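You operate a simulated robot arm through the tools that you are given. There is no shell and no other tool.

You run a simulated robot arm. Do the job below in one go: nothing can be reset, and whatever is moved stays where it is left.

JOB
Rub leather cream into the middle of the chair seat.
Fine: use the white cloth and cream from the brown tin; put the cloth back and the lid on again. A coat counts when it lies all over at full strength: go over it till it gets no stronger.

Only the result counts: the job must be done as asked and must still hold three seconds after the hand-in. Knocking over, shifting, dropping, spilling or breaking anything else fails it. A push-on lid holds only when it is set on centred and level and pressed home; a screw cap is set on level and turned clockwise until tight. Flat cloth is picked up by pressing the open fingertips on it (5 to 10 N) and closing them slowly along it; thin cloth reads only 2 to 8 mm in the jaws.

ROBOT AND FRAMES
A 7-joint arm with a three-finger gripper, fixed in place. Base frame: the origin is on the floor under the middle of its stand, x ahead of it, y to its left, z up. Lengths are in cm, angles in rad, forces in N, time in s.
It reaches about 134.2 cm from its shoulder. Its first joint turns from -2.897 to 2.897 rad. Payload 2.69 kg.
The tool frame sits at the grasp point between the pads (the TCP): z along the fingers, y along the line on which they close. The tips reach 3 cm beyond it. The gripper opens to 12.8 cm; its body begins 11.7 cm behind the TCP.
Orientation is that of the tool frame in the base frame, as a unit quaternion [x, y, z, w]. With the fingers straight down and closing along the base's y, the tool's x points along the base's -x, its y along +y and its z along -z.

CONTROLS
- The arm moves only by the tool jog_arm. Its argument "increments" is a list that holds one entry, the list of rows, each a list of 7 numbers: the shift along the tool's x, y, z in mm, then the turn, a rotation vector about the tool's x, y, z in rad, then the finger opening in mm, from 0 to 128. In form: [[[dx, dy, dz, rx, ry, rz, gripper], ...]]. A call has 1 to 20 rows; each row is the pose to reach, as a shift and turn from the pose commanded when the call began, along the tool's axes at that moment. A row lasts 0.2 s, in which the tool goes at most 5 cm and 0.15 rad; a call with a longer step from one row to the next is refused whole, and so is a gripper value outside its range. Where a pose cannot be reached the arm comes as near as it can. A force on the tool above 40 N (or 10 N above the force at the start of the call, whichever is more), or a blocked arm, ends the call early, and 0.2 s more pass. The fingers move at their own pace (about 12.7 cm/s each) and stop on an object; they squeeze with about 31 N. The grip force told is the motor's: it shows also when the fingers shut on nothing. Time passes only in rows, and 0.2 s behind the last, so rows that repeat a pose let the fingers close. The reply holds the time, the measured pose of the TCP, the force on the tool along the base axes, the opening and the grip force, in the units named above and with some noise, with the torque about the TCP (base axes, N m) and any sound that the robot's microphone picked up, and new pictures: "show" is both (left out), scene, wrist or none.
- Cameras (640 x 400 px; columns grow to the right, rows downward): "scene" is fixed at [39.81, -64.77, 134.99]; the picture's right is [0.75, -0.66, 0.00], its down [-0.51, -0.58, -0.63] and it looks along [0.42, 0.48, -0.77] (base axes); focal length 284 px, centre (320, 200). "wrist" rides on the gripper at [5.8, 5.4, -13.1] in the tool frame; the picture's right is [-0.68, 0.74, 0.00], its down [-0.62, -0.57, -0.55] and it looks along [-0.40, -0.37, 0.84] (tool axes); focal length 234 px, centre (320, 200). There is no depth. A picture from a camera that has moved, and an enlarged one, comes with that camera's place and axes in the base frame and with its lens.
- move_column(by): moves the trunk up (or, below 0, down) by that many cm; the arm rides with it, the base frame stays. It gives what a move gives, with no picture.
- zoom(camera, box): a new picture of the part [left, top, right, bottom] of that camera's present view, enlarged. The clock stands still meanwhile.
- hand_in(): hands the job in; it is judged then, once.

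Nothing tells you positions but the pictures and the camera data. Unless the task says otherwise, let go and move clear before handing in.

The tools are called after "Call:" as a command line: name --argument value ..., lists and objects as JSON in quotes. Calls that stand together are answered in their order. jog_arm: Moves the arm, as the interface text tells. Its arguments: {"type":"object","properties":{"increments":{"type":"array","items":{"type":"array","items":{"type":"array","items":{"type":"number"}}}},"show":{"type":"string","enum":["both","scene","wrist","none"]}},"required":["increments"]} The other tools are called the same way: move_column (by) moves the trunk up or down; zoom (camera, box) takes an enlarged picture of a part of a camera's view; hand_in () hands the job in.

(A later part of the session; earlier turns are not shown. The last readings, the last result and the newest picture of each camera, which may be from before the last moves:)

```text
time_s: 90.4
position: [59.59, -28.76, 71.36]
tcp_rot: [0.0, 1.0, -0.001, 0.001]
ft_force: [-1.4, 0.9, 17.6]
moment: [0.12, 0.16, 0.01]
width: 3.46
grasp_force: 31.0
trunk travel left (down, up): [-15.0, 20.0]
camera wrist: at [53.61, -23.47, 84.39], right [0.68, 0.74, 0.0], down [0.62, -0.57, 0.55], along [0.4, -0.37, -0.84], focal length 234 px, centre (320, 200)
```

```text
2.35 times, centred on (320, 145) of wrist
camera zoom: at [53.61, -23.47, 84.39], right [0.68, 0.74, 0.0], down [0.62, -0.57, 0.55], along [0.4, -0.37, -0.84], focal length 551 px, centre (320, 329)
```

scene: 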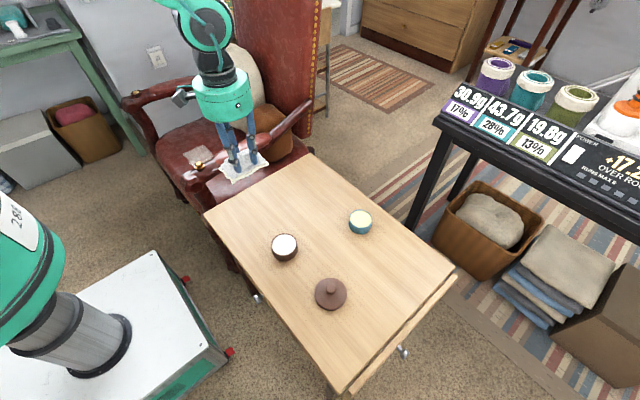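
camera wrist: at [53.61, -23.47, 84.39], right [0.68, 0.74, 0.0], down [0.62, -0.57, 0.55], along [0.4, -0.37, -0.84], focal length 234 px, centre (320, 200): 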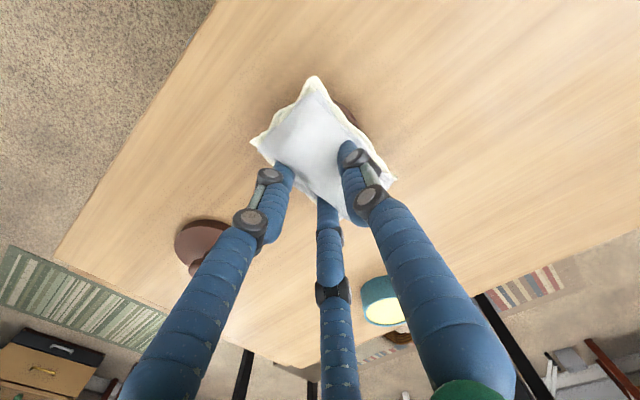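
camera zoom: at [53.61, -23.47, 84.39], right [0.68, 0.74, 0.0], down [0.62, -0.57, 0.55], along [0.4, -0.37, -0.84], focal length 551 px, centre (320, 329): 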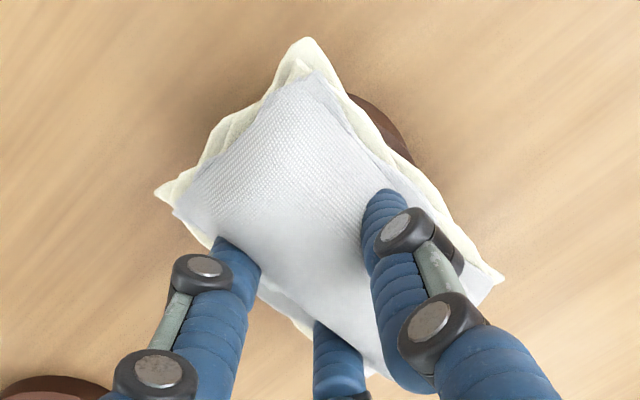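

The cloth is loaded again. I'll lift straight off and carry it back over the seat.

Call:
jog_arm --increments '[[[0, 0, -3, 0, 0, 0, 15], [0, 0, -15, 0, 0, 0, 15], [0, 0, -50, 0, 0, 0, 15], [0, 0, -95, 0, 0, 0, 15], [0, 0, -140, 0, 0, 0, 15], [0, 0, -180, 0, 0, 0, 15], [0, 30, -200, 0, 0, 0, 15], [0, 75, -200, 0, 0, 0, 15], [0, 120, -200, 0, 0, 0, 15], [0, 165, -200, 0, 0, 0, 15], [0, 210, -200, 0, 0, 0, 15], [0, 255, -200, 0, 0, 0, 15], [0, 300, -200, 0, 0, 0, 15], [0, 345, -200, 0, 0, 0, 15], [0, 390, -200, 0, 0, 0, 15], [0, 435, -200, 0, 0, 0, 15], [0, 480, -200, 0, 0, 0, 15], [0, 525, -200, 0, 0, 0, 15], [0, 570, -200, 0, 0, 0, 15], [0, 610, -200, 0, 0, 0, 15]]]' --show "none"

Call:
zoom --camera "scene" --box '[255, 215, 315, 275]'

Call:
zoom --camera "scene" --box '[180, 120, 250, 190]'

```text
time_s: 94.6
position: [59.61, 32.25, 91.31]
tcp_rot: [0.0, 1.0, 0.001, 0.0]
ft_force: [0.2, 0.5, 0.5]
moment: [0.01, -0.03, 0.01]
width: 3.47
grasp_force: 31.2
trunk travel left (down, up): [-15.0, 20.0]
```

```text
6.67 times, centred on (285, 245) of scene
camera zoom: at [39.81, -64.77, 134.99], right [0.75, -0.66, 0.0], down [-0.51, -0.58, -0.63], along [0.42, 0.48, -0.77], focal length 1894 px, centre (553, -100)
```

zoom: 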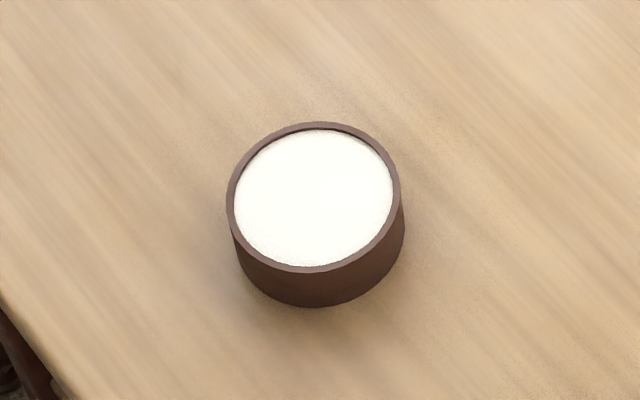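

```text
5.71 times, centred on (215, 155) of scene
camera zoom: at [39.81, -64.77, 134.99], right [0.75, -0.66, 0.0], down [-0.51, -0.58, -0.63], along [0.42, 0.48, -0.77], focal length 1623 px, centre (920, 457)
```

zoom: 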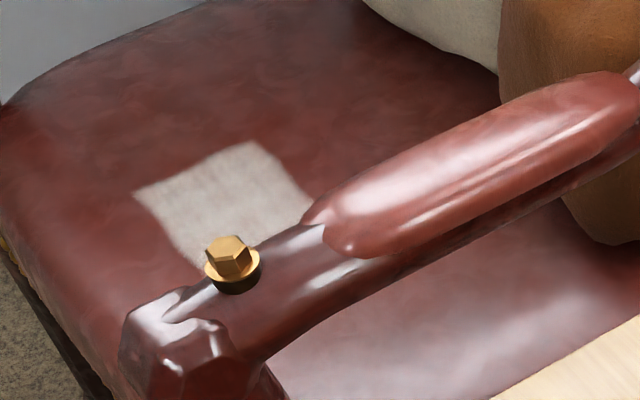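

The tin is undisturbed. I'll go down at x 72 with the freshly loaded cloth to test whether cream deposits there.

Call:
jog_arm --increments '[[[-30, 25, 20, 0, 0, 0, 15], [-60, 50, 40, 0, 0, 0, 15], [-90, 70, 60, 0, 0, 0, 15], [-120, 87, 85, 0, 0, 0, 15], [-124, 87, 130, 0, 0, 0, 15], [-124, 87, 175, 0, 0, 0, 15], [-124, 87, 220, 0, 0, 0, 15], [-124, 87, 265, 0, 0, 0, 15], [-124, 87, 305, 0, 0, 0, 15], [-124, 87, 335, 0, 0, 0, 15], [-124, 87, 355, 0, 0, 0, 15], [-124, 87, 366, 0, 0, 0, 15], [-124, 87, 366, 0, 0, 0, 15]]]' --show "none"

Call:
jog_arm --increments '[[[0, 0, 3, 0, 0, 0, 15], [0, 0, 6, 0, 0, 0, 15], [0, 0, 8, 0, 0, 0, 15], [0, 0, 8, 0, 0, 0, 15]]]' --show "none"

```text
time_s: 97.4
position: [71.89, 40.97, 54.46]
tcp_rot: [0.0, 1.0, 0.0, -0.001]
ft_force: [0.2, 0.7, -0.6]
moment: [0.01, -0.02, -0.01]
width: 3.47
grasp_force: 30.0
trunk travel left (down, up): [-15.0, 20.0]
```

```text
time_s: 98.4
position: [72.04, 40.98, 53.92]
tcp_rot: [0.0, 1.0, 0.0, 0.0]
ft_force: [-5.0, -2.6, 14.7]
moment: [0.02, 0.22, 0.06]
width: 3.47
grasp_force: 31.0
trunk travel left (down, up): [-15.0, 20.0]
```

Contact at about 15 N. I'll rub a short distance to see whether a mark appears here.

Call:
jog_arm --increments '[[[0, -15, -0.4, 0, 0, 0, 15], [0, -30, -0.4, 0, 0, 0, 15], [0, -45, -0.4, 0, 0, 0, 15], [0, -60, -0.4, 0, 0, 0, 15], [0, -45, -0.4, 0, 0, 0, 15], [0, -30, -0.4, 0, 0, 0, 15], [0, -15, -0.4, 0, 0, 0, 15], [0, 0, -0.4, 0, 0, 0, 15], [0, 15, -0.4, 0, 0, 0, 15], [0, 30, -0.4, 0, 0, 0, 15], [0, 45, -0.4, 0, 0, 0, 15], [0, 60, -0.4, 0, 0, 0, 15], [0, 60, -0.4, 0, 0, 0, 15]]]'

Call:
zoom --camera "scene" --box '[180, 110, 260, 190]'

Call:
zoom --camera "wrist" --box '[40, 0, 400, 260]'

```text
time_s: 101.2
position: [71.89, 46.75, 54.07]
tcp_rot: [-0.001, 1.0, 0.0, 0.0]
ft_force: [-1.0, -3.1, 14.8]
moment: [-0.06, 0.05, -0.02]
width: 3.45
grasp_force: 31.4
trunk travel left (down, up): [-15.0, 20.0]
camera wrist: at [65.94, 52.16, 67.0], right [0.68, 0.74, 0.0], down [0.62, -0.57, 0.55], along [0.4, -0.37, -0.84], focal length 234 px, centre (320, 200)
```

scene: 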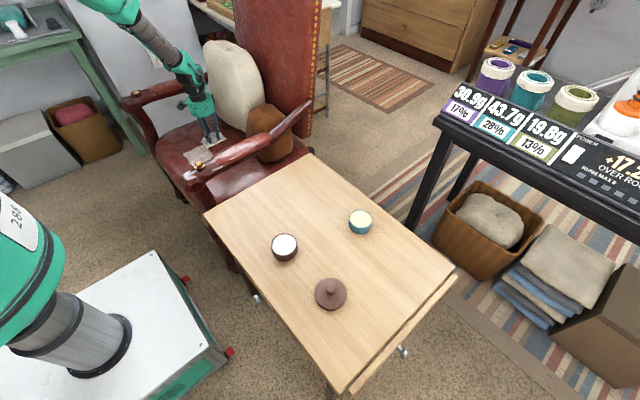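
wrist: 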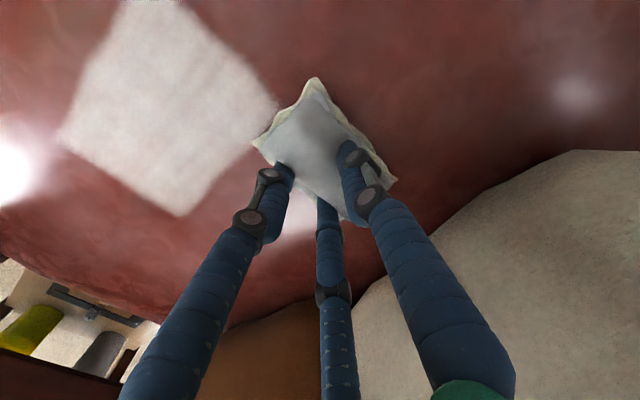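

```text
5.00 times, centred on (220, 150) of scene
camera zoom: at [39.81, -64.77, 134.99], right [0.75, -0.66, 0.0], down [-0.51, -0.58, -0.63], along [0.42, 0.48, -0.77], focal length 1420 px, centre (820, 450)
```

zoom: 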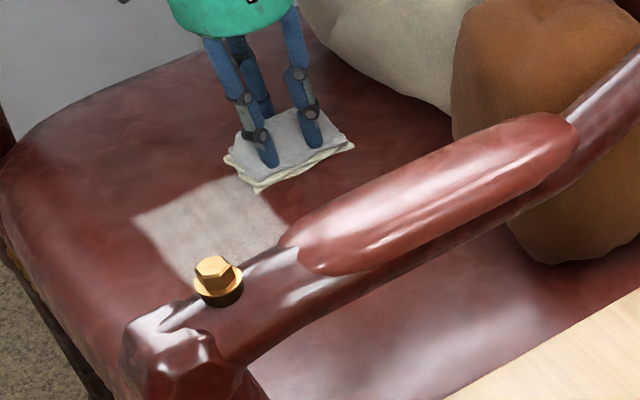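

```text
1.54 times, centred on (220, 130) of wrist
camera zoom: at [65.94, 52.16, 67.0], right [0.68, 0.74, 0.0], down [0.62, -0.57, 0.55], along [0.4, -0.37, -0.84], focal length 360 px, centre (474, 308)
```

zoom: 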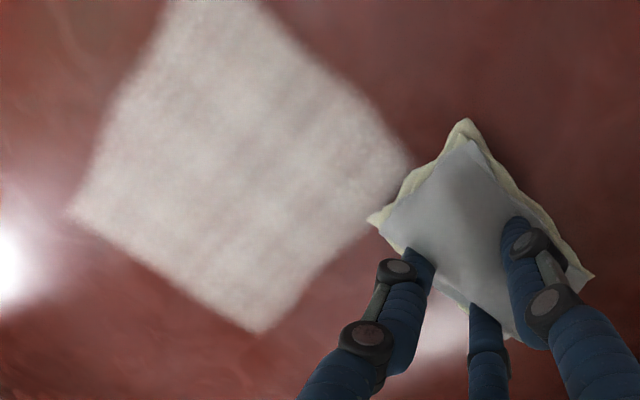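

No mark at x 72 even with a fresh cloth, so the wanted area is exactly the pale patch (x 57–67, y 34–48). It still looks slightly streaky, so I'll slide back onto it and rub it thoroughly.

Call:
jog_arm --increments '[[[15, 0, -0.3, 0, 0, 0, 15], [30, 0, -0.3, 0, 0, 0, 15], [45, 0, -0.3, 0, 0, 0, 15], [60, 0, -0.3, 0, 0, 0, 15], [75, 0, -0.3, 0, 0, 0, 15], [90, 0, -0.3, 0, 0, 0, 15], [100, 0, -0.3, 0, 0, 0, 15], [100, -15, -0.3, 0, 0, 0, 15], [100, -30, -0.3, 0, 0, 0, 15], [100, -45, -0.3, 0, 0, 0, 15], [100, -60, -0.3, 0, 0, 0, 15], [100, -75, -0.3, 0, 0, 0, 15], [100, -90, -0.3, 0, 0, 0, 15], [100, -105, -0.3, 0, 0, 0, 15], [100, -120, -0.3, 0, 0, 0, 15], [100, -135, -0.3, 0, 0, 0, 15], [100, -150, -0.3, 0, 0, 0, 15], [100, -150, -0.3, 0, 0, 0, 15]]]'

Call:
zoom --camera "wrist" --box '[200, 0, 560, 260]'

```text
time_s: 105.0
position: [61.9, 31.8, 53.92]
tcp_rot: [-0.001, 1.0, 0.001, 0.0]
ft_force: [2.4, -3.3, 9.9]
moment: [-0.09, -0.14, 0.02]
width: 3.49
grasp_force: 30.8
trunk travel left (down, up): [-15.0, 20.0]
camera wrist: at [55.96, 37.18, 67.0], right [0.68, 0.74, 0.0], down [0.62, -0.57, 0.55], along [0.4, -0.37, -0.84], focal length 234 px, centre (320, 200)
```

scene: 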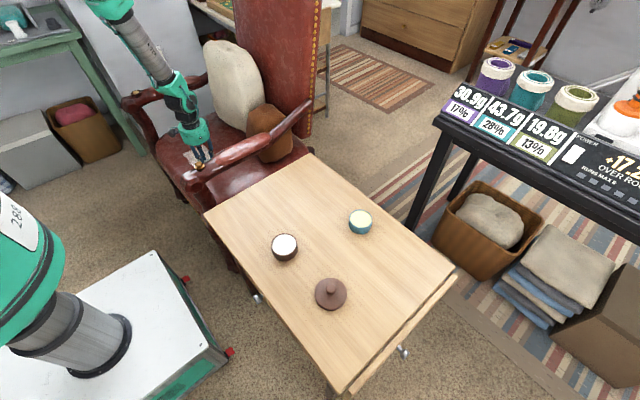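
wrist: 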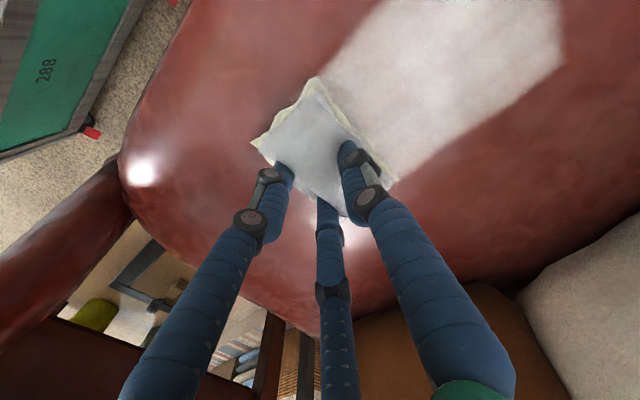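

```text
1.54 times, centred on (380, 130) of wrist
camera zoom: at [55.96, 37.18, 67.0], right [0.68, 0.74, 0.0], down [0.62, -0.57, 0.55], along [0.4, -0.37, -0.84], focal length 360 px, centre (228, 308)
```

zoom: 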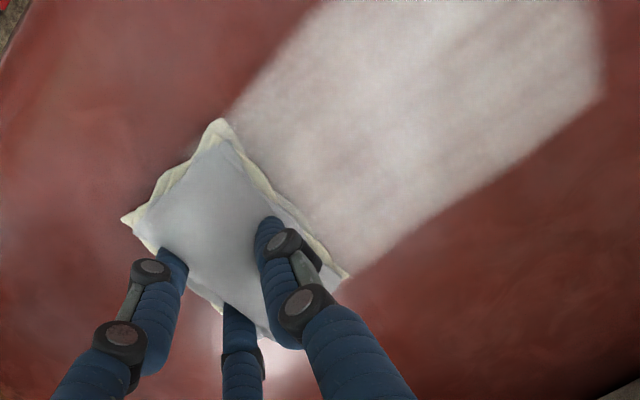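

The patch is filling, but fine streaks remain along the rubbing direction. I'll rub at several x offsets so every part gets its share.

Call:
jog_arm --increments '[[[10, 0, 0, 0, 0, 0, 15], [19, 0, 0, 0, 0, 0, 15], [19, 20, 0, 0, 0, 0, 15], [19, 40, 0, 0, 0, 0, 15], [19, 60, 0, 0, 0, 0, 15], [19, 80, 0, 0, 0, 0, 15], [19, 100, 0, 0, 0, 0, 15], [19, 120, 0, 0, 0, 0, 15], [19, 140, 0, 0, 0, 0, 15], [19, 165, 0, 0, 0, 0, 15], [0, 165, 0, 0, 0, 0, 15], [-21, 165, 0, 0, 0, 0, 15], [-21, 145, 0, 0, 0, 0, 15], [-21, 125, 0, 0, 0, 0, 15], [-21, 105, 0, 0, 0, 0, 15], [-21, 85, 0, 0, 0, 0, 15], [-21, 65, 0, 0, 0, 0, 15], [-21, 45, 0, 0, 0, 0, 15], [-21, 25, 0, 0, 0, 0, 15], [-21, 0, 0, 0, 0, 0, 15]]]'

Call:
zoom --camera "wrist" --box '[200, 0, 560, 260]'

```text
time_s: 109.2
position: [63.88, 31.88, 53.85]
tcp_rot: [0.0, 1.0, -0.001, -0.002]
ft_force: [0.9, -3.3, 5.4]
moment: [0.0, -0.17, -0.13]
width: 3.48
grasp_force: 30.5
trunk travel left (down, up): [-15.0, 20.0]
camera wrist: at [57.97, 37.2, 67.01], right [0.68, 0.74, 0.0], down [0.62, -0.57, 0.55], along [0.4, -0.37, -0.84], focal length 234 px, centre (320, 200)
```

scene: 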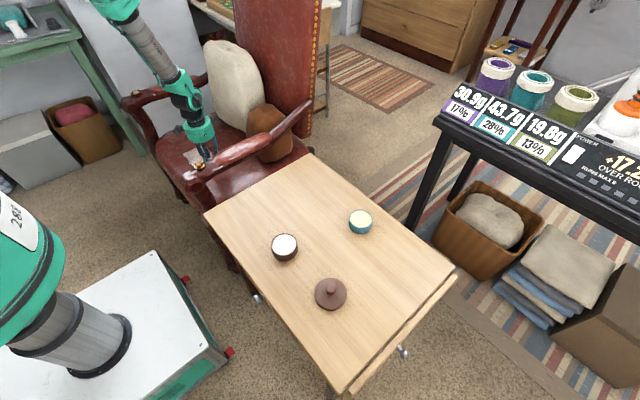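
wrist: 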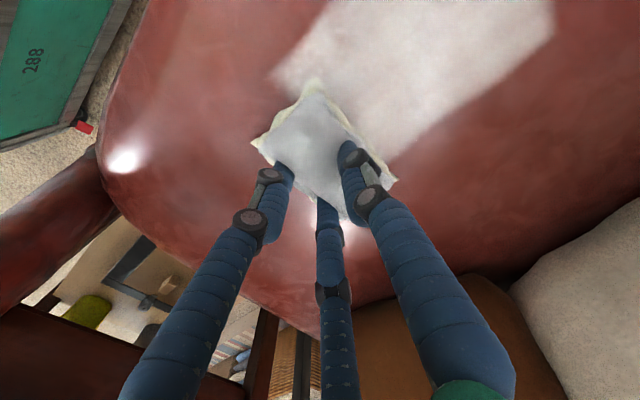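

```text
1.54 times, centred on (380, 130) of wrist
camera zoom: at [57.97, 37.2, 67.01], right [0.68, 0.74, 0.0], down [0.62, -0.57, 0.55], along [0.4, -0.37, -0.84], focal length 360 px, centre (228, 308)
```

zoom: 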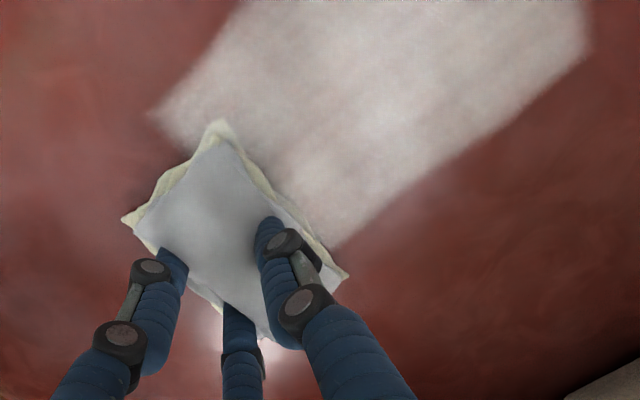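

Call:
jog_arm --increments '[[[-20, 0, 0.3, 0, 0, 0, 15], [-20, 25, 0.3, 0, 0, 0, 15], [-20, 50, 0.3, 0, 0, 0, 15], [-20, 75, 0.3, 0, 0, 0, 15], [-20, 100, 0.3, 0, 0, 0, 15], [-20, 125, 0.3, 0, 0, 0, 15], [-20, 150, 0.3, 0, 0, 0, 15], [-20, 165, 0.3, 0, 0, 0, 15], [0, 165, 0.3, 0, 0, 0, 15], [25, 165, 0.3, 0, 0, 0, 15], [50, 165, 0.3, 0, 0, 0, 15], [50, 140, 0.3, 0, 0, 0, 15], [50, 115, 0.3, 0, 0, 0, 15], [50, 90, 0.3, 0, 0, 0, 15], [50, 65, 0.3, 0, 0, 0, 15], [50, 40, 0.3, 0, 0, 0, 15], [50, 15, 0.3, 0, 0, 0, 15], [50, 0, 0.3, 0, 0, 0, 15], [25, 0, 0.3, 0, 0, 0, 15], [20, 0, 0.3, 0, 0, 0, 15]]]' --show "none"

Call:
jog_arm --increments '[[[0, 20, 0, 0, 0, 0, 15], [0, 40, 0, 0, 0, 0, 15], [0, 60, 0, 0, 0, 0, 15], [0, 80, 0, 0, 0, 0, 15], [0, 100, 0, 0, 0, 0, 15], [0, 120, 0, 0, 0, 0, 15], [0, 140, 0, 0, 0, 0, 15], [0, 160, 0, 0, 0, 0, 15], [10, 165, 0, 0, 0, 0, 15], [10, 145, 0, 0, 0, 0, 15], [10, 125, 0, 0, 0, 0, 15], [10, 105, 0, 0, 0, 0, 15], [10, 85, 0, 0, 0, 0, 15], [10, 65, 0, 0, 0, 0, 15], [10, 45, 0, 0, 0, 0, 15], [10, 25, 0, 0, 0, 0, 15], [10, 5, 0, 0, 0, 0, 15], [10, 0, 0, 0, 0, 0, 15]]]'

Call:
zoom --camera "wrist" --box '[200, 0, 560, 260]'

```text
time_s: 113.4
position: [62.05, 31.85, 53.97]
tcp_rot: [0.0, 1.0, 0.001, 0.001]
ft_force: [-4.5, -2.2, 11.9]
moment: [-0.05, 0.24, 0.05]
width: 3.48
grasp_force: 31.2
trunk travel left (down, up): [-15.0, 20.0]
```

```text
time_s: 117.2
position: [60.99, 31.9, 53.9]
tcp_rot: [0.0, 1.0, 0.0, 0.0]
ft_force: [-0.3, 3.4, 12.6]
moment: [0.11, 0.05, -0.03]
width: 3.49
grasp_force: 31.0
trunk travel left (down, up): [-15.0, 20.0]
camera wrist: at [55.1, 37.23, 66.99], right [0.68, 0.74, 0.0], down [0.62, -0.57, 0.55], along [0.4, -0.37, -0.84], focal length 234 px, centre (320, 200)
```

scene: 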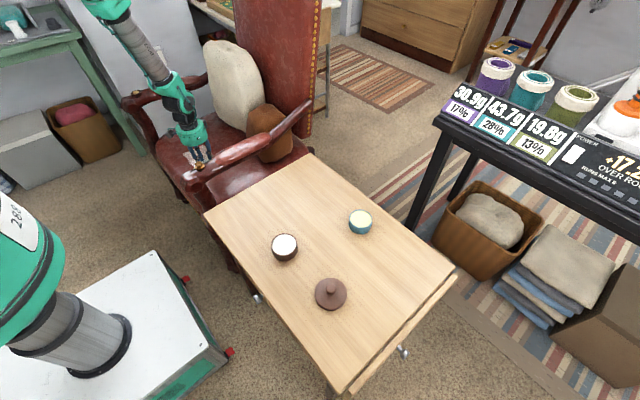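
wrist: 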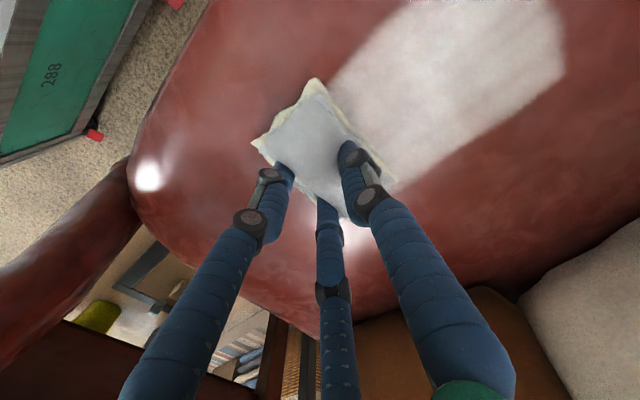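

```text
1.54 times, centred on (380, 130) of wrist
camera zoom: at [55.1, 37.23, 66.99], right [0.68, 0.74, 0.0], down [0.62, -0.57, 0.55], along [0.4, -0.37, -0.84], focal length 360 px, centre (228, 308)
```

zoom: 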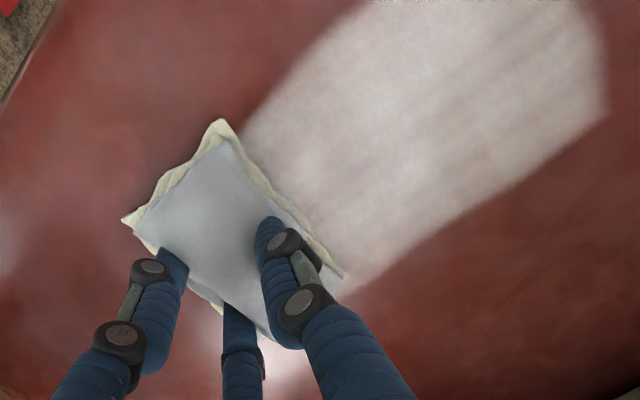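

The patch looks denser. I'll lift slightly to a fixed viewing pose, record how it looks, and compare after more rubbing.

Call:
jog_arm --increments '[[[0, 0, -20, 0, 0, 0, 15], [-30, 35, -35, 0, 0, 0, 15], [-60, 70, -35, 0, 0, 0, 15], [-90, 105, -35, 0, 0, 0, 15], [-110, 140, -35, 0, 0, 0, 15], [-110, 150, -35, 0, 0, 0, 15], [-110, 150, -35, 0, 0, 0, 15]]]' --show "none"

Call:
zoom --camera "wrist" --box '[60, 0, 300, 240]'

Call:
zoom --camera "scene" --box '[190, 130, 230, 170]'

```text
time_s: 118.8
position: [71.97, 46.94, 57.34]
tcp_rot: [0.001, 1.0, 0.0, 0.0]
ft_force: [-0.3, 0.3, 0.3]
moment: [0.0, 0.02, 0.04]
width: 3.48
grasp_force: 31.2
trunk travel left (down, up): [-15.0, 20.0]
```

```text
1.67 times, centred on (180, 120) of wrist
camera zoom: at [66.13, 52.32, 70.36], right [0.68, 0.74, 0.0], down [0.62, -0.57, 0.55], along [0.4, -0.37, -0.84], focal length 390 px, centre (553, 333)
```

zoom: 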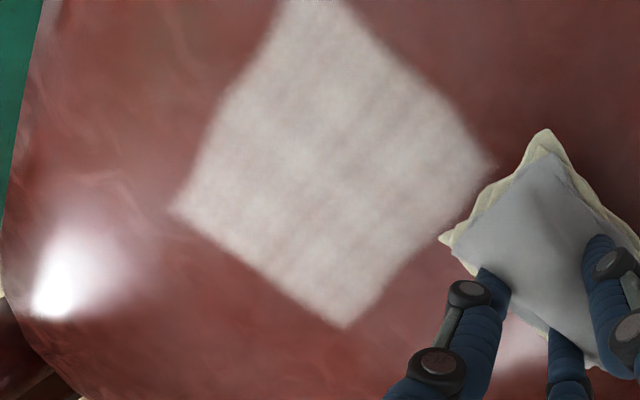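

```text
10.00 times, centred on (210, 150) of scene
camera zoom: at [39.81, -64.77, 134.99], right [0.75, -0.66, 0.0], down [-0.51, -0.58, -0.63], along [0.42, 0.48, -0.77], focal length 2841 px, centre (1420, 700)
```

zoom: 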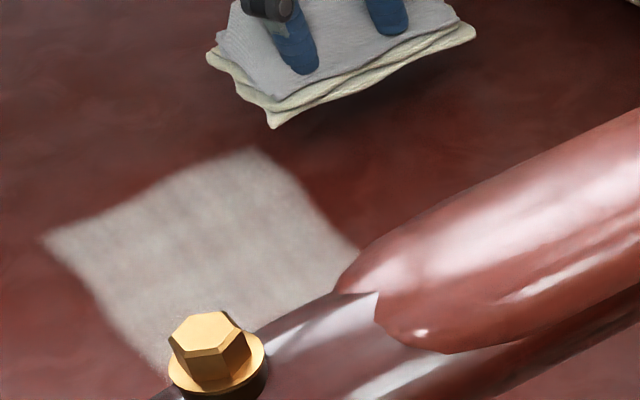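

The patch looks even, with a faint weave-like texture. To be sure it's at full strength, I'll reload the cloth once more, rub again and compare with this picture.

Call:
jog_arm --increments '[[[0, 0, -45, 0, 0, 0, 15], [0, 0, -90, 0, 0, 0, 15], [10, 0, -135, 0, 0, 0, 15], [20, 0, -180, 0, 0, 0, 15], [30, 0, -225, 0, 0, 0, 15], [40, 0, -270, 0, 0, 0, 15], [50, 0, -310, 0, 0, 0, 15], [60, -10, -340, 0, 0, 0, 15], [70, -50, -345, 0, 0, 0, 15], [80, -90, -345, 0, 0, 0, 15], [90, -130, -345, 0, 0, 0, 15], [100, -170, -345, 0, 0, 0, 15], [110, -210, -345, 0, 0, 0, 15], [115, -250, -345, 0, 0, 0, 15], [120, -295, -345, 0, 0, 0, 15], [125, -340, -345, 0, 0, 0, 15], [125, -385, -345, 0, 0, 0, 15], [125, -430, -345, 0, 0, 0, 15], [125, -475, -345, 0, 0, 0, 15], [125, -520, -345, 0, 0, 0, 15]]]' --show "none"

Call:
zoom --camera "scene" --box '[190, 130, 230, 170]'

```text
time_s: 123.0
position: [59.54, -5.24, 91.82]
tcp_rot: [0.0, 1.0, -0.001, 0.0]
ft_force: [0.4, -0.6, -1.2]
moment: [-0.05, -0.02, -0.05]
width: 3.47
grasp_force: 31.1
trunk travel left (down, up): [-15.0, 20.0]
```

```text
10.00 times, centred on (210, 150) of scene
camera zoom: at [39.81, -64.77, 134.99], right [0.75, -0.66, 0.0], down [-0.51, -0.58, -0.63], along [0.42, 0.48, -0.77], focal length 2841 px, centre (1420, 700)
```

zoom: 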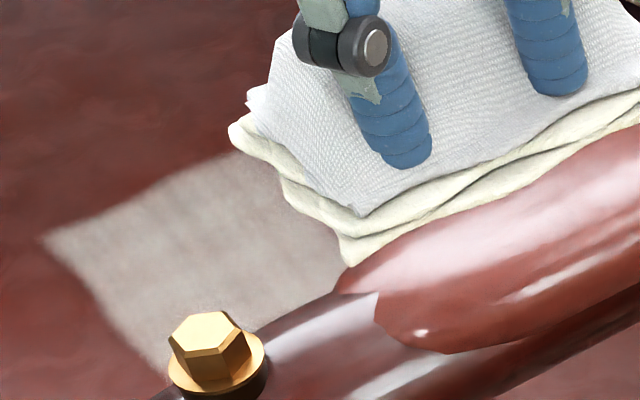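

Call:
jog_arm --increments '[[[0, -45, 0, 0, 0, 0, 15], [0, -90, 0, 0, 0, 0, 15], [0, -135, 0, 0, 0, 0, 15], [0, -180, 0, 0, 0, 0, 15], [0, -220, 10, 0, 0, 0, 15], [0, -235, 50, 0, 0, 0, 15], [0, -235, 95, 0, 0, 0, 15], [0, -235, 140, 0, 0, 0, 15], [0, -235, 175, 0, 0, 0, 15], [0, -235, 193, 0, 0, 0, 15], [0, -235, 198, 0, 0, 0, 15], [0, -235, 198, 0, 0, 0, 15]]]' --show "none"

Call:
jog_arm --increments '[[[0, 0, 2, 0, 0, 0, 15], [0, 0, 4, 0, 0, 0, 15], [0, 0, 5, 0, 0, 0, 15], [0, 0, 6, 0, 0, 0, 15], [0, 0, 6, 0, 0, 0, 15]]]' --show "none"

```text
time_s: 125.6
position: [59.49, -28.58, 72.2]
tcp_rot: [0.001, 1.0, 0.0, 0.0]
ft_force: [0.0, 0.2, -0.7]
moment: [0.0, -0.01, 0.0]
width: 3.46
grasp_force: 31.2
trunk travel left (down, up): [-15.0, 20.0]
```

```text
time_s: 126.8
position: [59.49, -28.47, 71.59]
tcp_rot: [0.0, 1.0, 0.0, -0.001]
ft_force: [-0.6, 0.1, 0.0]
moment: [0.02, -0.03, 0.0]
width: 3.46
grasp_force: 31.3
trunk travel left (down, up): [-15.0, 20.0]
```

Call:
jog_arm --increments '[[[0, 0, 1, 0, 0, 0, 15], [0, 0, 2, 0, 0, 0, 15], [0, 0, 3, 0, 0, 0, 15], [0, 0, 3.5, 0, 0, 0, 15], [0, 0, 3.5, 0, 0, 0, 15], [0, 0, 3.5, 0, 0, 0, 15]]]' --show "none"

Call:
zoom --camera "scene" --box '[245, 200, 325, 280]'

```text
time_s: 128.2
position: [59.49, -28.6, 71.29]
tcp_rot: [-0.001, 1.0, -0.001, 0.002]
ft_force: [-4.3, 2.4, 34.7]
moment: [0.28, 0.48, -0.04]
width: 3.48
grasp_force: 30.9
trunk travel left (down, up): [-15.0, 20.0]
```

```text
5.00 times, centred on (285, 240) of scene
camera zoom: at [39.81, -64.77, 134.99], right [0.75, -0.66, 0.0], down [-0.51, -0.58, -0.63], along [0.42, 0.48, -0.77], focal length 1420 px, centre (495, 0)
```

zoom: 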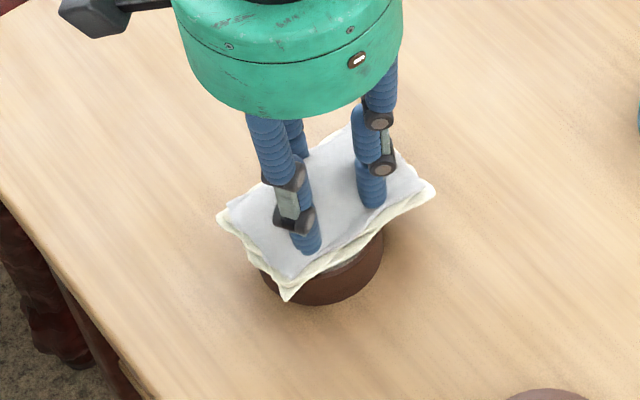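

The cloth has been pressed onto the cream again. I'll lift off and return to the patch.

Call:
jog_arm --increments '[[[0, 0, -3, 0, 0, 0, 15], [0, 0, -15, 0, 0, 0, 15], [0, 0, -50, 0, 0, 0, 15], [0, 0, -95, 0, 0, 0, 15], [0, 0, -140, 0, 0, 0, 15], [0, 0, -180, 0, 0, 0, 15], [0, 30, -200, 0, 0, 0, 15], [0, 75, -200, 0, 0, 0, 15], [0, 120, -200, 0, 0, 0, 15], [0, 165, -200, 0, 0, 0, 15], [0, 210, -200, 0, 0, 0, 15], [0, 255, -200, 0, 0, 0, 15], [0, 300, -200, 0, 0, 0, 15], [0, 345, -200, 0, 0, 0, 15], [0, 390, -200, 0, 0, 0, 15], [0, 435, -200, 0, 0, 0, 15], [0, 480, -200, 0, 0, 0, 15], [0, 525, -200, 0, 0, 0, 15], [0, 570, -200, 0, 0, 0, 15], [0, 610, -200, 0, 0, 0, 15]]]' --show "none"

Call:
jog_arm --increments '[[[-10, 10, 40, 0, 0, 0, 15], [-20, 10, 85, 0, 0, 0, 15], [-20, 10, 130, 0, 0, 0, 15], [-20, 10, 175, 0, 0, 0, 15], [-20, 10, 220, 0, 0, 0, 15], [-20, 10, 265, 0, 0, 0, 15], [-20, 10, 305, 0, 0, 0, 15], [-20, 10, 335, 0, 0, 0, 15], [-20, 10, 355, 0, 0, 0, 15], [-20, 10, 365, 0, 0, 0, 15], [-20, 10, 365, 0, 0, 0, 15]]]' --show "none"

Call:
zoom --camera "scene" --box '[255, 215, 315, 275]'

```text
time_s: 132.4
position: [59.59, 32.51, 91.15]
tcp_rot: [0.001, 1.0, 0.0, 0.001]
ft_force: [0.7, -0.4, -1.0]
moment: [0.04, 0.0, -0.01]
width: 3.51
grasp_force: 31.3
trunk travel left (down, up): [-15.0, 20.0]
```

```text
time_s: 134.8
position: [61.57, 33.38, 54.64]
tcp_rot: [0.0, 1.0, 0.0, 0.0]
ft_force: [-0.7, -0.4, 0.1]
moment: [0.02, 0.01, 0.03]
width: 3.5
grasp_force: 31.1
trunk travel left (down, up): [-15.0, 20.0]
```

```text
6.67 times, centred on (285, 245) of scene
camera zoom: at [39.81, -64.77, 134.99], right [0.75, -0.66, 0.0], down [-0.51, -0.58, -0.63], along [0.42, 0.48, -0.77], focal length 1894 px, centre (553, -100)
```

zoom: 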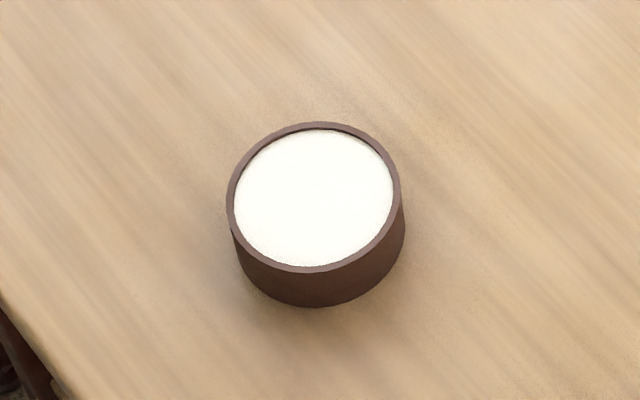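

The tin is still in its place. I'll touch down and rub the whole patch again, changing direction between strokes.

Call:
jog_arm --increments '[[[0, 0, 3, 0, 0, 0, 15], [0, 0, 6, 0, 0, 0, 15], [0, 0, 8, 0, 0, 0, 15], [0, 0, 9, 0, 0, 0, 15], [0, 0, 9, 0, 0, 0, 15]]]' --show "none"

```text
time_s: 136.0
position: [61.45, 33.48, 53.95]
tcp_rot: [0.001, 1.0, 0.001, 0.001]
ft_force: [-5.8, -6.2, 33.4]
moment: [-0.08, 0.38, 0.03]
width: 3.46
grasp_force: 30.8
trunk travel left (down, up): [-15.0, 20.0]
```

Call:
jog_arm --increments '[[[0, 0, -1.5, 0, 0, 0, 15], [0, -15, -1.5, 0, 0, 0, 15], [-15, -15, -1.5, 0, 0, 0, 15], [-15, 5, -1.5, 0, 0, 0, 15], [-15, 25, -1.5, 0, 0, 0, 15], [-15, 45, -1.5, 0, 0, 0, 15], [-15, 65, -1.5, 0, 0, 0, 15], [-15, 85, -1.5, 0, 0, 0, 15], [-15, 105, -1.5, 0, 0, 0, 15], [-15, 125, -1.5, 0, 0, 0, 15], [-15, 150, -1.5, 0, 0, 0, 15], [10, 150, -1.5, 0, 0, 0, 15], [10, 130, -1.5, 0, 0, 0, 15], [10, 110, -1.5, 0, 0, 0, 15], [10, 90, -1.5, 0, 0, 0, 15], [10, 70, -1.5, 0, 0, 0, 15], [10, 50, -1.5, 0, 0, 0, 15], [10, 30, -1.5, 0, 0, 0, 15], [10, 10, -1.5, 0, 0, 0, 15], [10, -15, -1.5, 0, 0, 0, 15]]]' --show "none"

Call:
jog_arm --increments '[[[0, 0, 0, 0, 0, 0, 15], [25, 20, 0, 0, 0, 0, 15], [0, 40, 0, 0, 0, 0, 15], [-25, 40, 0, 0, 0, 0, 15], [-45, 40, 0, 0, 0, 0, 15], [-20, 60, 0, 0, 0, 0, 15], [5, 70, 0, 0, 0, 0, 15], [30, 80, 0, 0, 0, 0, 15], [5, 90, 0, 0, 0, 0, 15], [-20, 100, 0, 0, 0, 0, 15], [-45, 110, 0, 0, 0, 0, 15], [-20, 125, 0, 0, 0, 0, 15], [5, 140, 0, 0, 0, 0, 15], [30, 155, 0, 0, 0, 0, 15], [5, 165, 0, 0, 0, 0, 15], [-20, 165, 0, 0, 0, 0, 15], [-45, 165, 0, 0, 0, 0, 15], [-20, 165, 0, 0, 0, 0, 15], [0, 165, 0, 0, 0, 0, 15], [0, 165, 0, 0, 0, 0, 15]]]' --show "none"

```text
time_s: 140.2
position: [60.52, 32.06, 54.04]
tcp_rot: [0.0, 1.0, -0.001, 0.002]
ft_force: [0.9, 3.4, 20.9]
moment: [0.2, 0.06, -0.11]
width: 3.49
grasp_force: 31.0
trunk travel left (down, up): [-15.0, 20.0]
```

```text
time_s: 140.9
position: [58.78, 34.52, 54.05]
tcp_rot: [0.0, 1.0, -0.001, -0.001]
ft_force: [-0.2, 0.5, 19.7]
moment: [0.2, -0.18, 0.06]
width: 3.48
grasp_force: 30.8
trunk travel left (down, up): [-15.0, 20.0]
stopped in row 3: the force on the tool passed its limit at 43 N (the readings are from after the stop); the commanded pose is now the measured one
```

A bit too much pressure. I'll lighten it and continue with slower strokes.

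Call:
jog_arm --increments '[[[0, 0, -1, 0, 0, 0, 15], [-15, 5, -1, 0, 0, 0, 15], [-30, 10, -1, 0, 0, 0, 15], [-45, 15, -1, 0, 0, 0, 15], [-60, 20, -1, 0, 0, 0, 15], [-45, 30, -1, 0, 0, 0, 15], [-30, 35, -1, 0, 0, 0, 15], [-15, 40, -1, 0, 0, 0, 15], [0, 45, -1, 0, 0, 0, 15], [-15, 55, -1, 0, 0, 0, 15], [-30, 60, -1, 0, 0, 0, 15], [-45, 65, -1, 0, 0, 0, 15], [-60, 70, -1, 0, 0, 0, 15], [-45, 80, -1, 0, 0, 0, 15], [-30, 85, -1, 0, 0, 0, 15], [-15, 90, -1, 0, 0, 0, 15], [0, 95, -1, 0, 0, 0, 15], [-15, 105, -1, 0, 0, 0, 15], [-30, 110, -1, 0, 0, 0, 15], [-45, 115, -1, 0, 0, 0, 15]]]' --show "none"

Call:
jog_arm --increments '[[[-15, 5, 0, 0, 0, 0, 15], [0, 15, 0, 0, 0, 0, 15], [15, 20, 0, 0, 0, 0, 15], [30, 25, 0, 0, 0, 0, 15], [45, 25, 0, 0, 0, 0, 15], [30, 10, 0, 0, 0, 0, 15], [15, -5, 0, 0, 0, 0, 15], [15, -20, 0, 0, 0, 0, 15], [15, -35, 0, 0, 0, 0, 15], [15, -50, 0, 0, 0, 0, 15], [15, -65, 0, 0, 0, 0, 15], [15, -80, 0, 0, 0, 0, 15], [15, -95, 0, 0, 0, 0, 15], [15, -110, 0, 0, 0, 0, 15], [15, -125, 0, 0, 0, 0, 15], [15, -140, 0, 0, 0, 0, 15], [15, -140, 0, 0, 0, 0, 15]]]' --show "none"

```text
time_s: 144.7
position: [58.95, 44.28, 53.93]
tcp_rot: [0.0, 1.0, -0.003, -0.004]
ft_force: [0.7, -0.6, 11.5]
moment: [0.27, -0.71, -0.05]
width: 3.47
grasp_force: 31.5
trunk travel left (down, up): [-15.0, 20.0]
stopped in row 18: the force on the tool passed its limit at 51 N (the readings are from after the stop); the commanded pose is now the measured one
```

```text
time_s: 148.3
position: [57.31, 29.86, 53.97]
tcp_rot: [-0.001, 1.0, -0.004, -0.006]
ft_force: [1.3, 2.0, 24.3]
moment: [0.53, -0.52, 0.0]
width: 3.46
grasp_force: 30.9
trunk travel left (down, up): [-15.0, 20.0]
```

The tool picked up a slight tilt from the force stops. I'll lift, level it again, and go to the viewing pose to compare.

Call:
jog_arm --increments '[[[0, 0, -15, -0.008, -0.012, 0.002, 15], [-20, 30, -34, -0.008, -0.012, 0.002, 15], [-50, 65, -34, -0.008, -0.012, 0.002, 15], [-80, 100, -34, -0.008, -0.012, 0.002, 15], [-110, 135, -34, -0.008, -0.012, 0.002, 15], [-140, 165, -34, -0.008, -0.012, 0.002, 15], [-147, 171, -34, -0.008, -0.012, 0.002, 15], [-147, 171, -34, -0.008, -0.012, 0.002, 15]]]' --show "none"

Call:
zoom --camera "wrist" --box '[60, 0, 300, 240]'

Call:
zoom --camera "scene" --box '[190, 130, 230, 170]'

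Call:
zoom --camera "wrist" --box '[230, 60, 410, 230]'

```text
time_s: 150.1
position: [72.13, 47.36, 56.93]
tcp_rot: [0.002, 1.0, 0.0, 0.0]
ft_force: [-0.2, 0.0, -1.1]
moment: [0.0, 0.01, 0.01]
width: 3.48
grasp_force: 30.8
trunk travel left (down, up): [-15.0, 20.0]
```

```text
1.67 times, centred on (180, 120) of wrist
camera zoom: at [66.16, 52.6, 70.02], right [0.68, 0.74, 0.0], down [0.61, -0.57, 0.55], along [0.4, -0.37, -0.84], focal length 390 px, centre (553, 333)
```

zoom: 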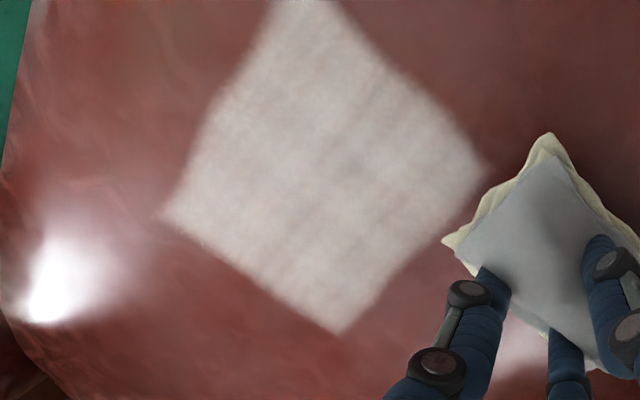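

```text
10.00 times, centred on (210, 150) of scene
camera zoom: at [39.81, -64.77, 134.99], right [0.75, -0.66, 0.0], down [-0.51, -0.58, -0.63], along [0.42, 0.48, -0.77], focal length 2841 px, centre (1420, 700)
```

zoom: 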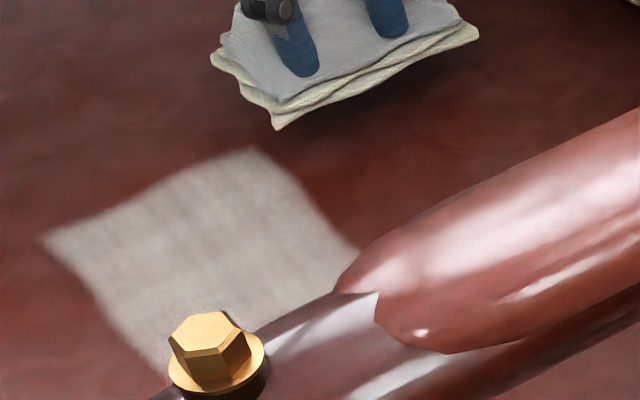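

```text
2.35 times, centred on (320, 145) of wrist
camera zoom: at [66.16, 52.6, 70.02], right [0.68, 0.74, 0.0], down [0.61, -0.57, 0.55], along [0.4, -0.37, -0.84], focal length 551 px, centre (320, 329)
```

zoom: 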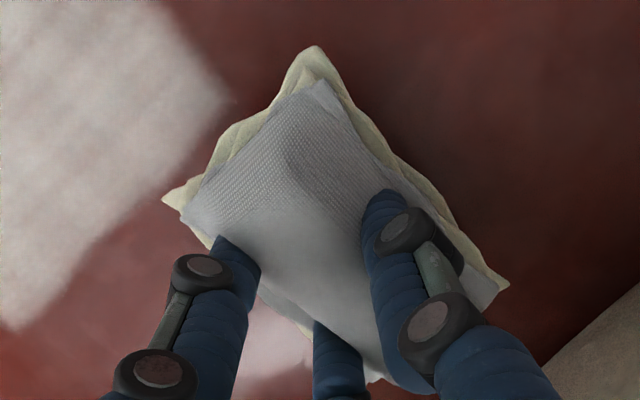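

The patch looks identical to the previous picture, so it has reached full strength. Now I'll put the cloth back: up, over the armrest, to its original spot at (63.15, -12.15).

Call:
jog_arm --increments '[[[0, 0, -45, -0.004, 0, 0, 15], [0, 0, -90, -0.004, 0, 0, 15], [10, 0, -135, -0.004, 0, 0, 15], [20, 0, -180, -0.004, 0, 0, 15], [30, 0, -225, -0.004, 0, 0, 15], [40, 0, -270, -0.004, 0, 0, 15], [50, 0, -310, -0.004, 0, 0, 15], [60, -10, -340, -0.004, 0, 0, 15], [70, -50, -345, -0.004, 0, 0, 15], [80, -90, -345, -0.004, 0, 0, 15], [88, -135, -345, -0.004, 0, 0, 15], [88, -180, -345, -0.004, 0, 0, 15], [88, -225, -345, -0.004, 0, 0, 15], [88, -270, -345, -0.004, 0, 0, 15], [88, -315, -345, -0.004, 0, 0, 15], [88, -360, -345, -0.004, 0, 0, 15], [88, -405, -345, -0.004, 0, 0, 15], [88, -450, -345, -0.004, 0, 0, 15], [88, -495, -345, -0.004, 0, 0, 15], [88, -540, -345, -0.004, 0, 0, 15]]]' --show "none"

Call:
zoom --camera "scene" --box '[150, 90, 290, 210]'

```text
time_s: 154.3
position: [63.01, -6.69, 91.54]
tcp_rot: [0.001, 1.0, 0.002, 0.0]
ft_force: [0.2, -0.1, -0.6]
moment: [-0.03, -0.03, 0.0]
width: 3.48
grasp_force: 30.8
trunk travel left (down, up): [-15.0, 20.0]
```

```text
3.33 times, centred on (220, 150) of scene
camera zoom: at [39.81, -64.77, 134.99], right [0.75, -0.66, 0.0], down [-0.51, -0.58, -0.63], along [0.42, 0.48, -0.77], focal length 947 px, centre (653, 367)
```

zoom: 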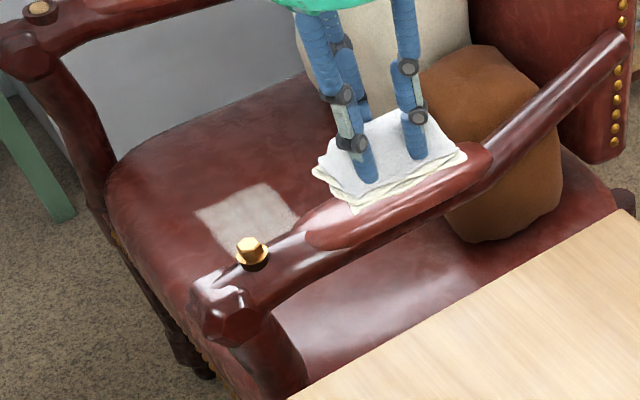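

Call:
jog_arm --increments '[[[1, -40, 0, 0.004, 0, -0.003, 15], [1, -55, 30, 0.004, 0, -0.003, 15], [1, -55, 75, 0.004, 0, -0.003, 15], [1, -55, 120, 0.004, 0, -0.003, 15], [1, -55, 160, 0.004, 0, -0.003, 15], [1, -55, 195, 0.004, 0, -0.003, 15], [1, -55, 215, 0.004, 0, -0.003, 15], [1, -55, 218, 0.004, 0, -0.003, 15], [1, -55, 218, 0.004, 0, -0.003, 15]]]' --show "none"

Call:
zoom --camera "scene" --box '[235, 170, 295, 230]'

```text
time_s: 156.3
position: [63.0, -12.23, 69.62]
tcp_rot: [-0.001, 1.0, 0.0, -0.001]
ft_force: [-0.7, -0.2, 0.0]
moment: [-0.01, 0.01, 0.0]
width: 3.5
grasp_force: 31.2
trunk travel left (down, up): [-15.0, 20.0]
```

```text
6.67 times, centred on (265, 200) of scene
camera zoom: at [39.81, -64.77, 134.99], right [0.75, -0.66, 0.0], down [-0.51, -0.58, -0.63], along [0.42, 0.48, -0.77], focal length 1894 px, centre (687, 200)
```

zoom: 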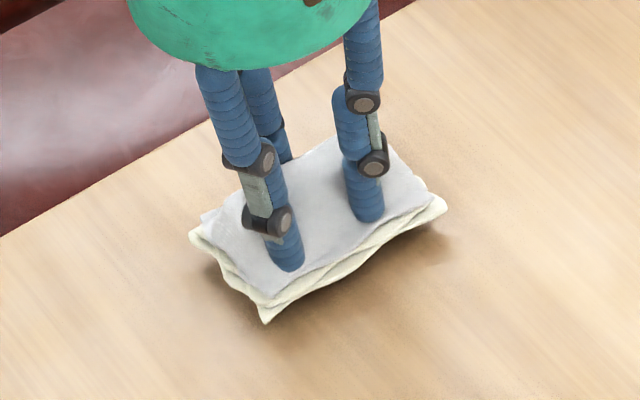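

The cloth would land about 0.5 cm too far in +x. I'll correct that and lower it gently to the table.

Call:
jog_arm --increments '[[[5.5, -2, 0, 0, 0, 0, 15], [5.5, -2, 4, 0, 0, 0, 15], [5.5, -2, 7, 0, 0, 0, 15], [5.5, -2, 9, 0, 0, 0, 15], [5.5, -2, 10, 0, 0, 0, 15], [5.5, -2, 10, 0, 0, 0, 15]]]' --show "none"

Call:
zoom --camera "scene" --box '[235, 170, 295, 230]'

```text
time_s: 157.7
position: [62.46, -12.49, 68.66]
tcp_rot: [-0.001, 1.0, 0.0, -0.001]
ft_force: [-0.2, -0.9, 0.0]
moment: [0.03, 0.01, 0.04]
width: 3.48
grasp_force: 30.6
trunk travel left (down, up): [-15.0, 20.0]
```

```text
6.67 times, centred on (265, 200) of scene
camera zoom: at [39.81, -64.77, 134.99], right [0.75, -0.66, 0.0], down [-0.51, -0.58, -0.63], along [0.42, 0.48, -0.77], focal length 1894 px, centre (687, 200)
```

zoom: 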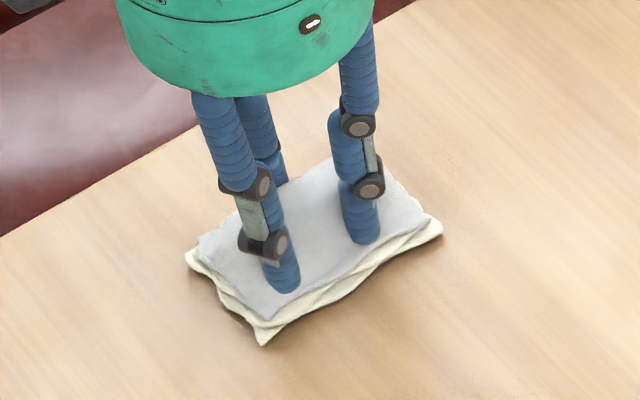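

Call:
jog_arm --increments '[[[0, 0, 1, 0, 0, 0, 15], [0, 0, 2, 0, 0, 0, 15], [0, 0, 3, 0, 0, 0, 15], [0, 0, 3, 0, 0, 0, 15]]]' --show "none"

```text
time_s: 158.7
position: [62.49, -12.39, 68.34]
tcp_rot: [-0.002, 1.0, -0.001, 0.001]
ft_force: [-0.4, -0.2, 7.3]
moment: [0.04, 0.37, 0.02]
width: 3.49
grasp_force: 31.1
trunk travel left (down, up): [-15.0, 20.0]
```

The cloth is down at 7 N. I'll open the fingers gradually and rise straight up.

Call:
jog_arm --increments '[[[0, 0, 0, 0, 0, 0, 34], [0, 0, 0, 0, 0, 0, 38], [0, 0, 0, 0, 0, 0, 42], [0, 0, -1, 0, 0, 0, 47], [0, 0, -2, 0, 0, 0, 52], [0, 0, -3, 0, 0, 0, 56], [0, 0, -3, 0, 0, 0, 56]]]' --show "none"

Call:
zoom --camera "scene" --box '[235, 170, 295, 230]'

```text
time_s: 160.3
position: [62.54, -12.31, 68.69]
tcp_rot: [-0.002, 1.0, 0.0, 0.0]
ft_force: [0.3, -0.4, 0.0]
moment: [0.02, 0.01, 0.0]
width: 5.64
grasp_force: 0.1
trunk travel left (down, up): [-15.0, 20.0]
```

```text
6.67 times, centred on (265, 200) of scene
camera zoom: at [39.81, -64.77, 134.99], right [0.75, -0.66, 0.0], down [-0.51, -0.58, -0.63], along [0.42, 0.48, -0.77], focal length 1894 px, centre (687, 200)
```

zoom: 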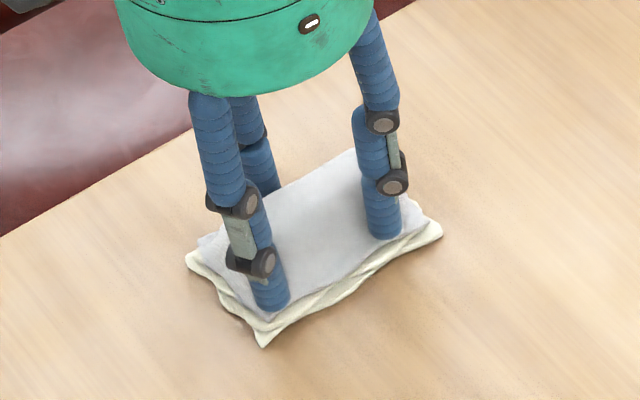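

The cloth stays in place with the fingers open. I'll rise slowly.

Call:
jog_arm --increments '[[[0, 0, -5, 0, 0, 0, 58], [0, 0, -12, 0, 0, 0, 60], [0, 0, -25, 0, 0, 0, 60], [0, 0, -50, 0, 0, 0, 70], [0, 0, -90, 0, 0, 0, 80], [0, 0, -130, 0, 0, 0, 80], [0, 0, -150, 0, 0, 0, 80], [0, 0, -150, 0, 0, 0, 80]]]'

Call:
zoom --camera "scene" --box '[235, 170, 295, 230]'

```text
time_s: 162.1
position: [62.42, -12.36, 83.64]
tcp_rot: [-0.001, 1.0, 0.0, 0.001]
ft_force: [-0.3, 0.1, -0.4]
moment: [-0.02, 0.0, 0.01]
width: 8.0
grasp_force: 0.0
trunk travel left (down, up): [-15.0, 20.0]
camera wrist: at [56.54, -7.08, 96.74], right [0.68, 0.74, 0.0], down [0.62, -0.57, 0.55], along [0.41, -0.37, -0.84], focal length 234 px, centre (320, 200)
```

scene: 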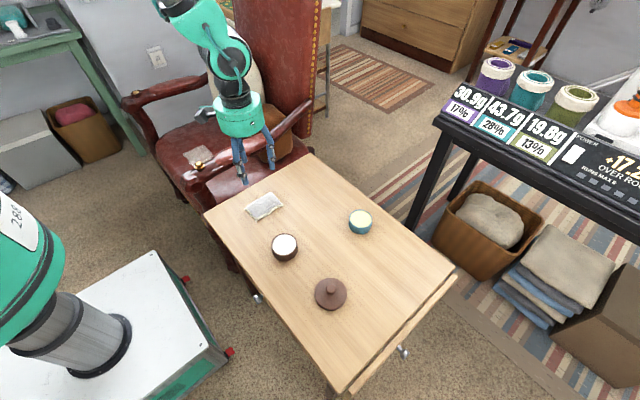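
wrist: 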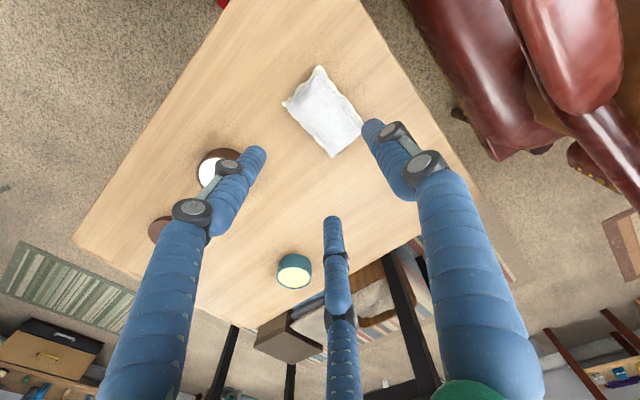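

```text
6.67 times, centred on (265, 200) of scene
camera zoom: at [39.81, -64.77, 134.99], right [0.75, -0.66, 0.0], down [-0.51, -0.58, -0.63], along [0.42, 0.48, -0.77], focal length 1894 px, centre (687, 200)
```

zoom: 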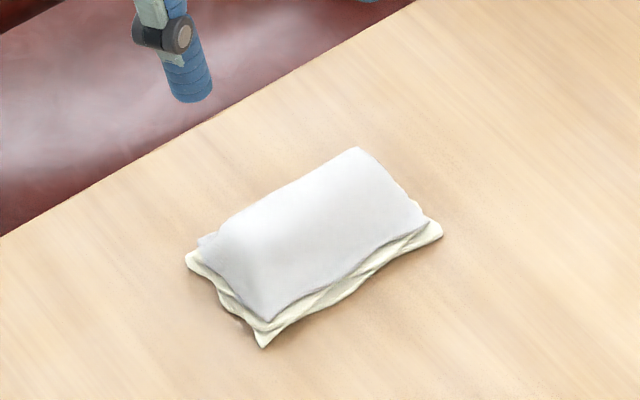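

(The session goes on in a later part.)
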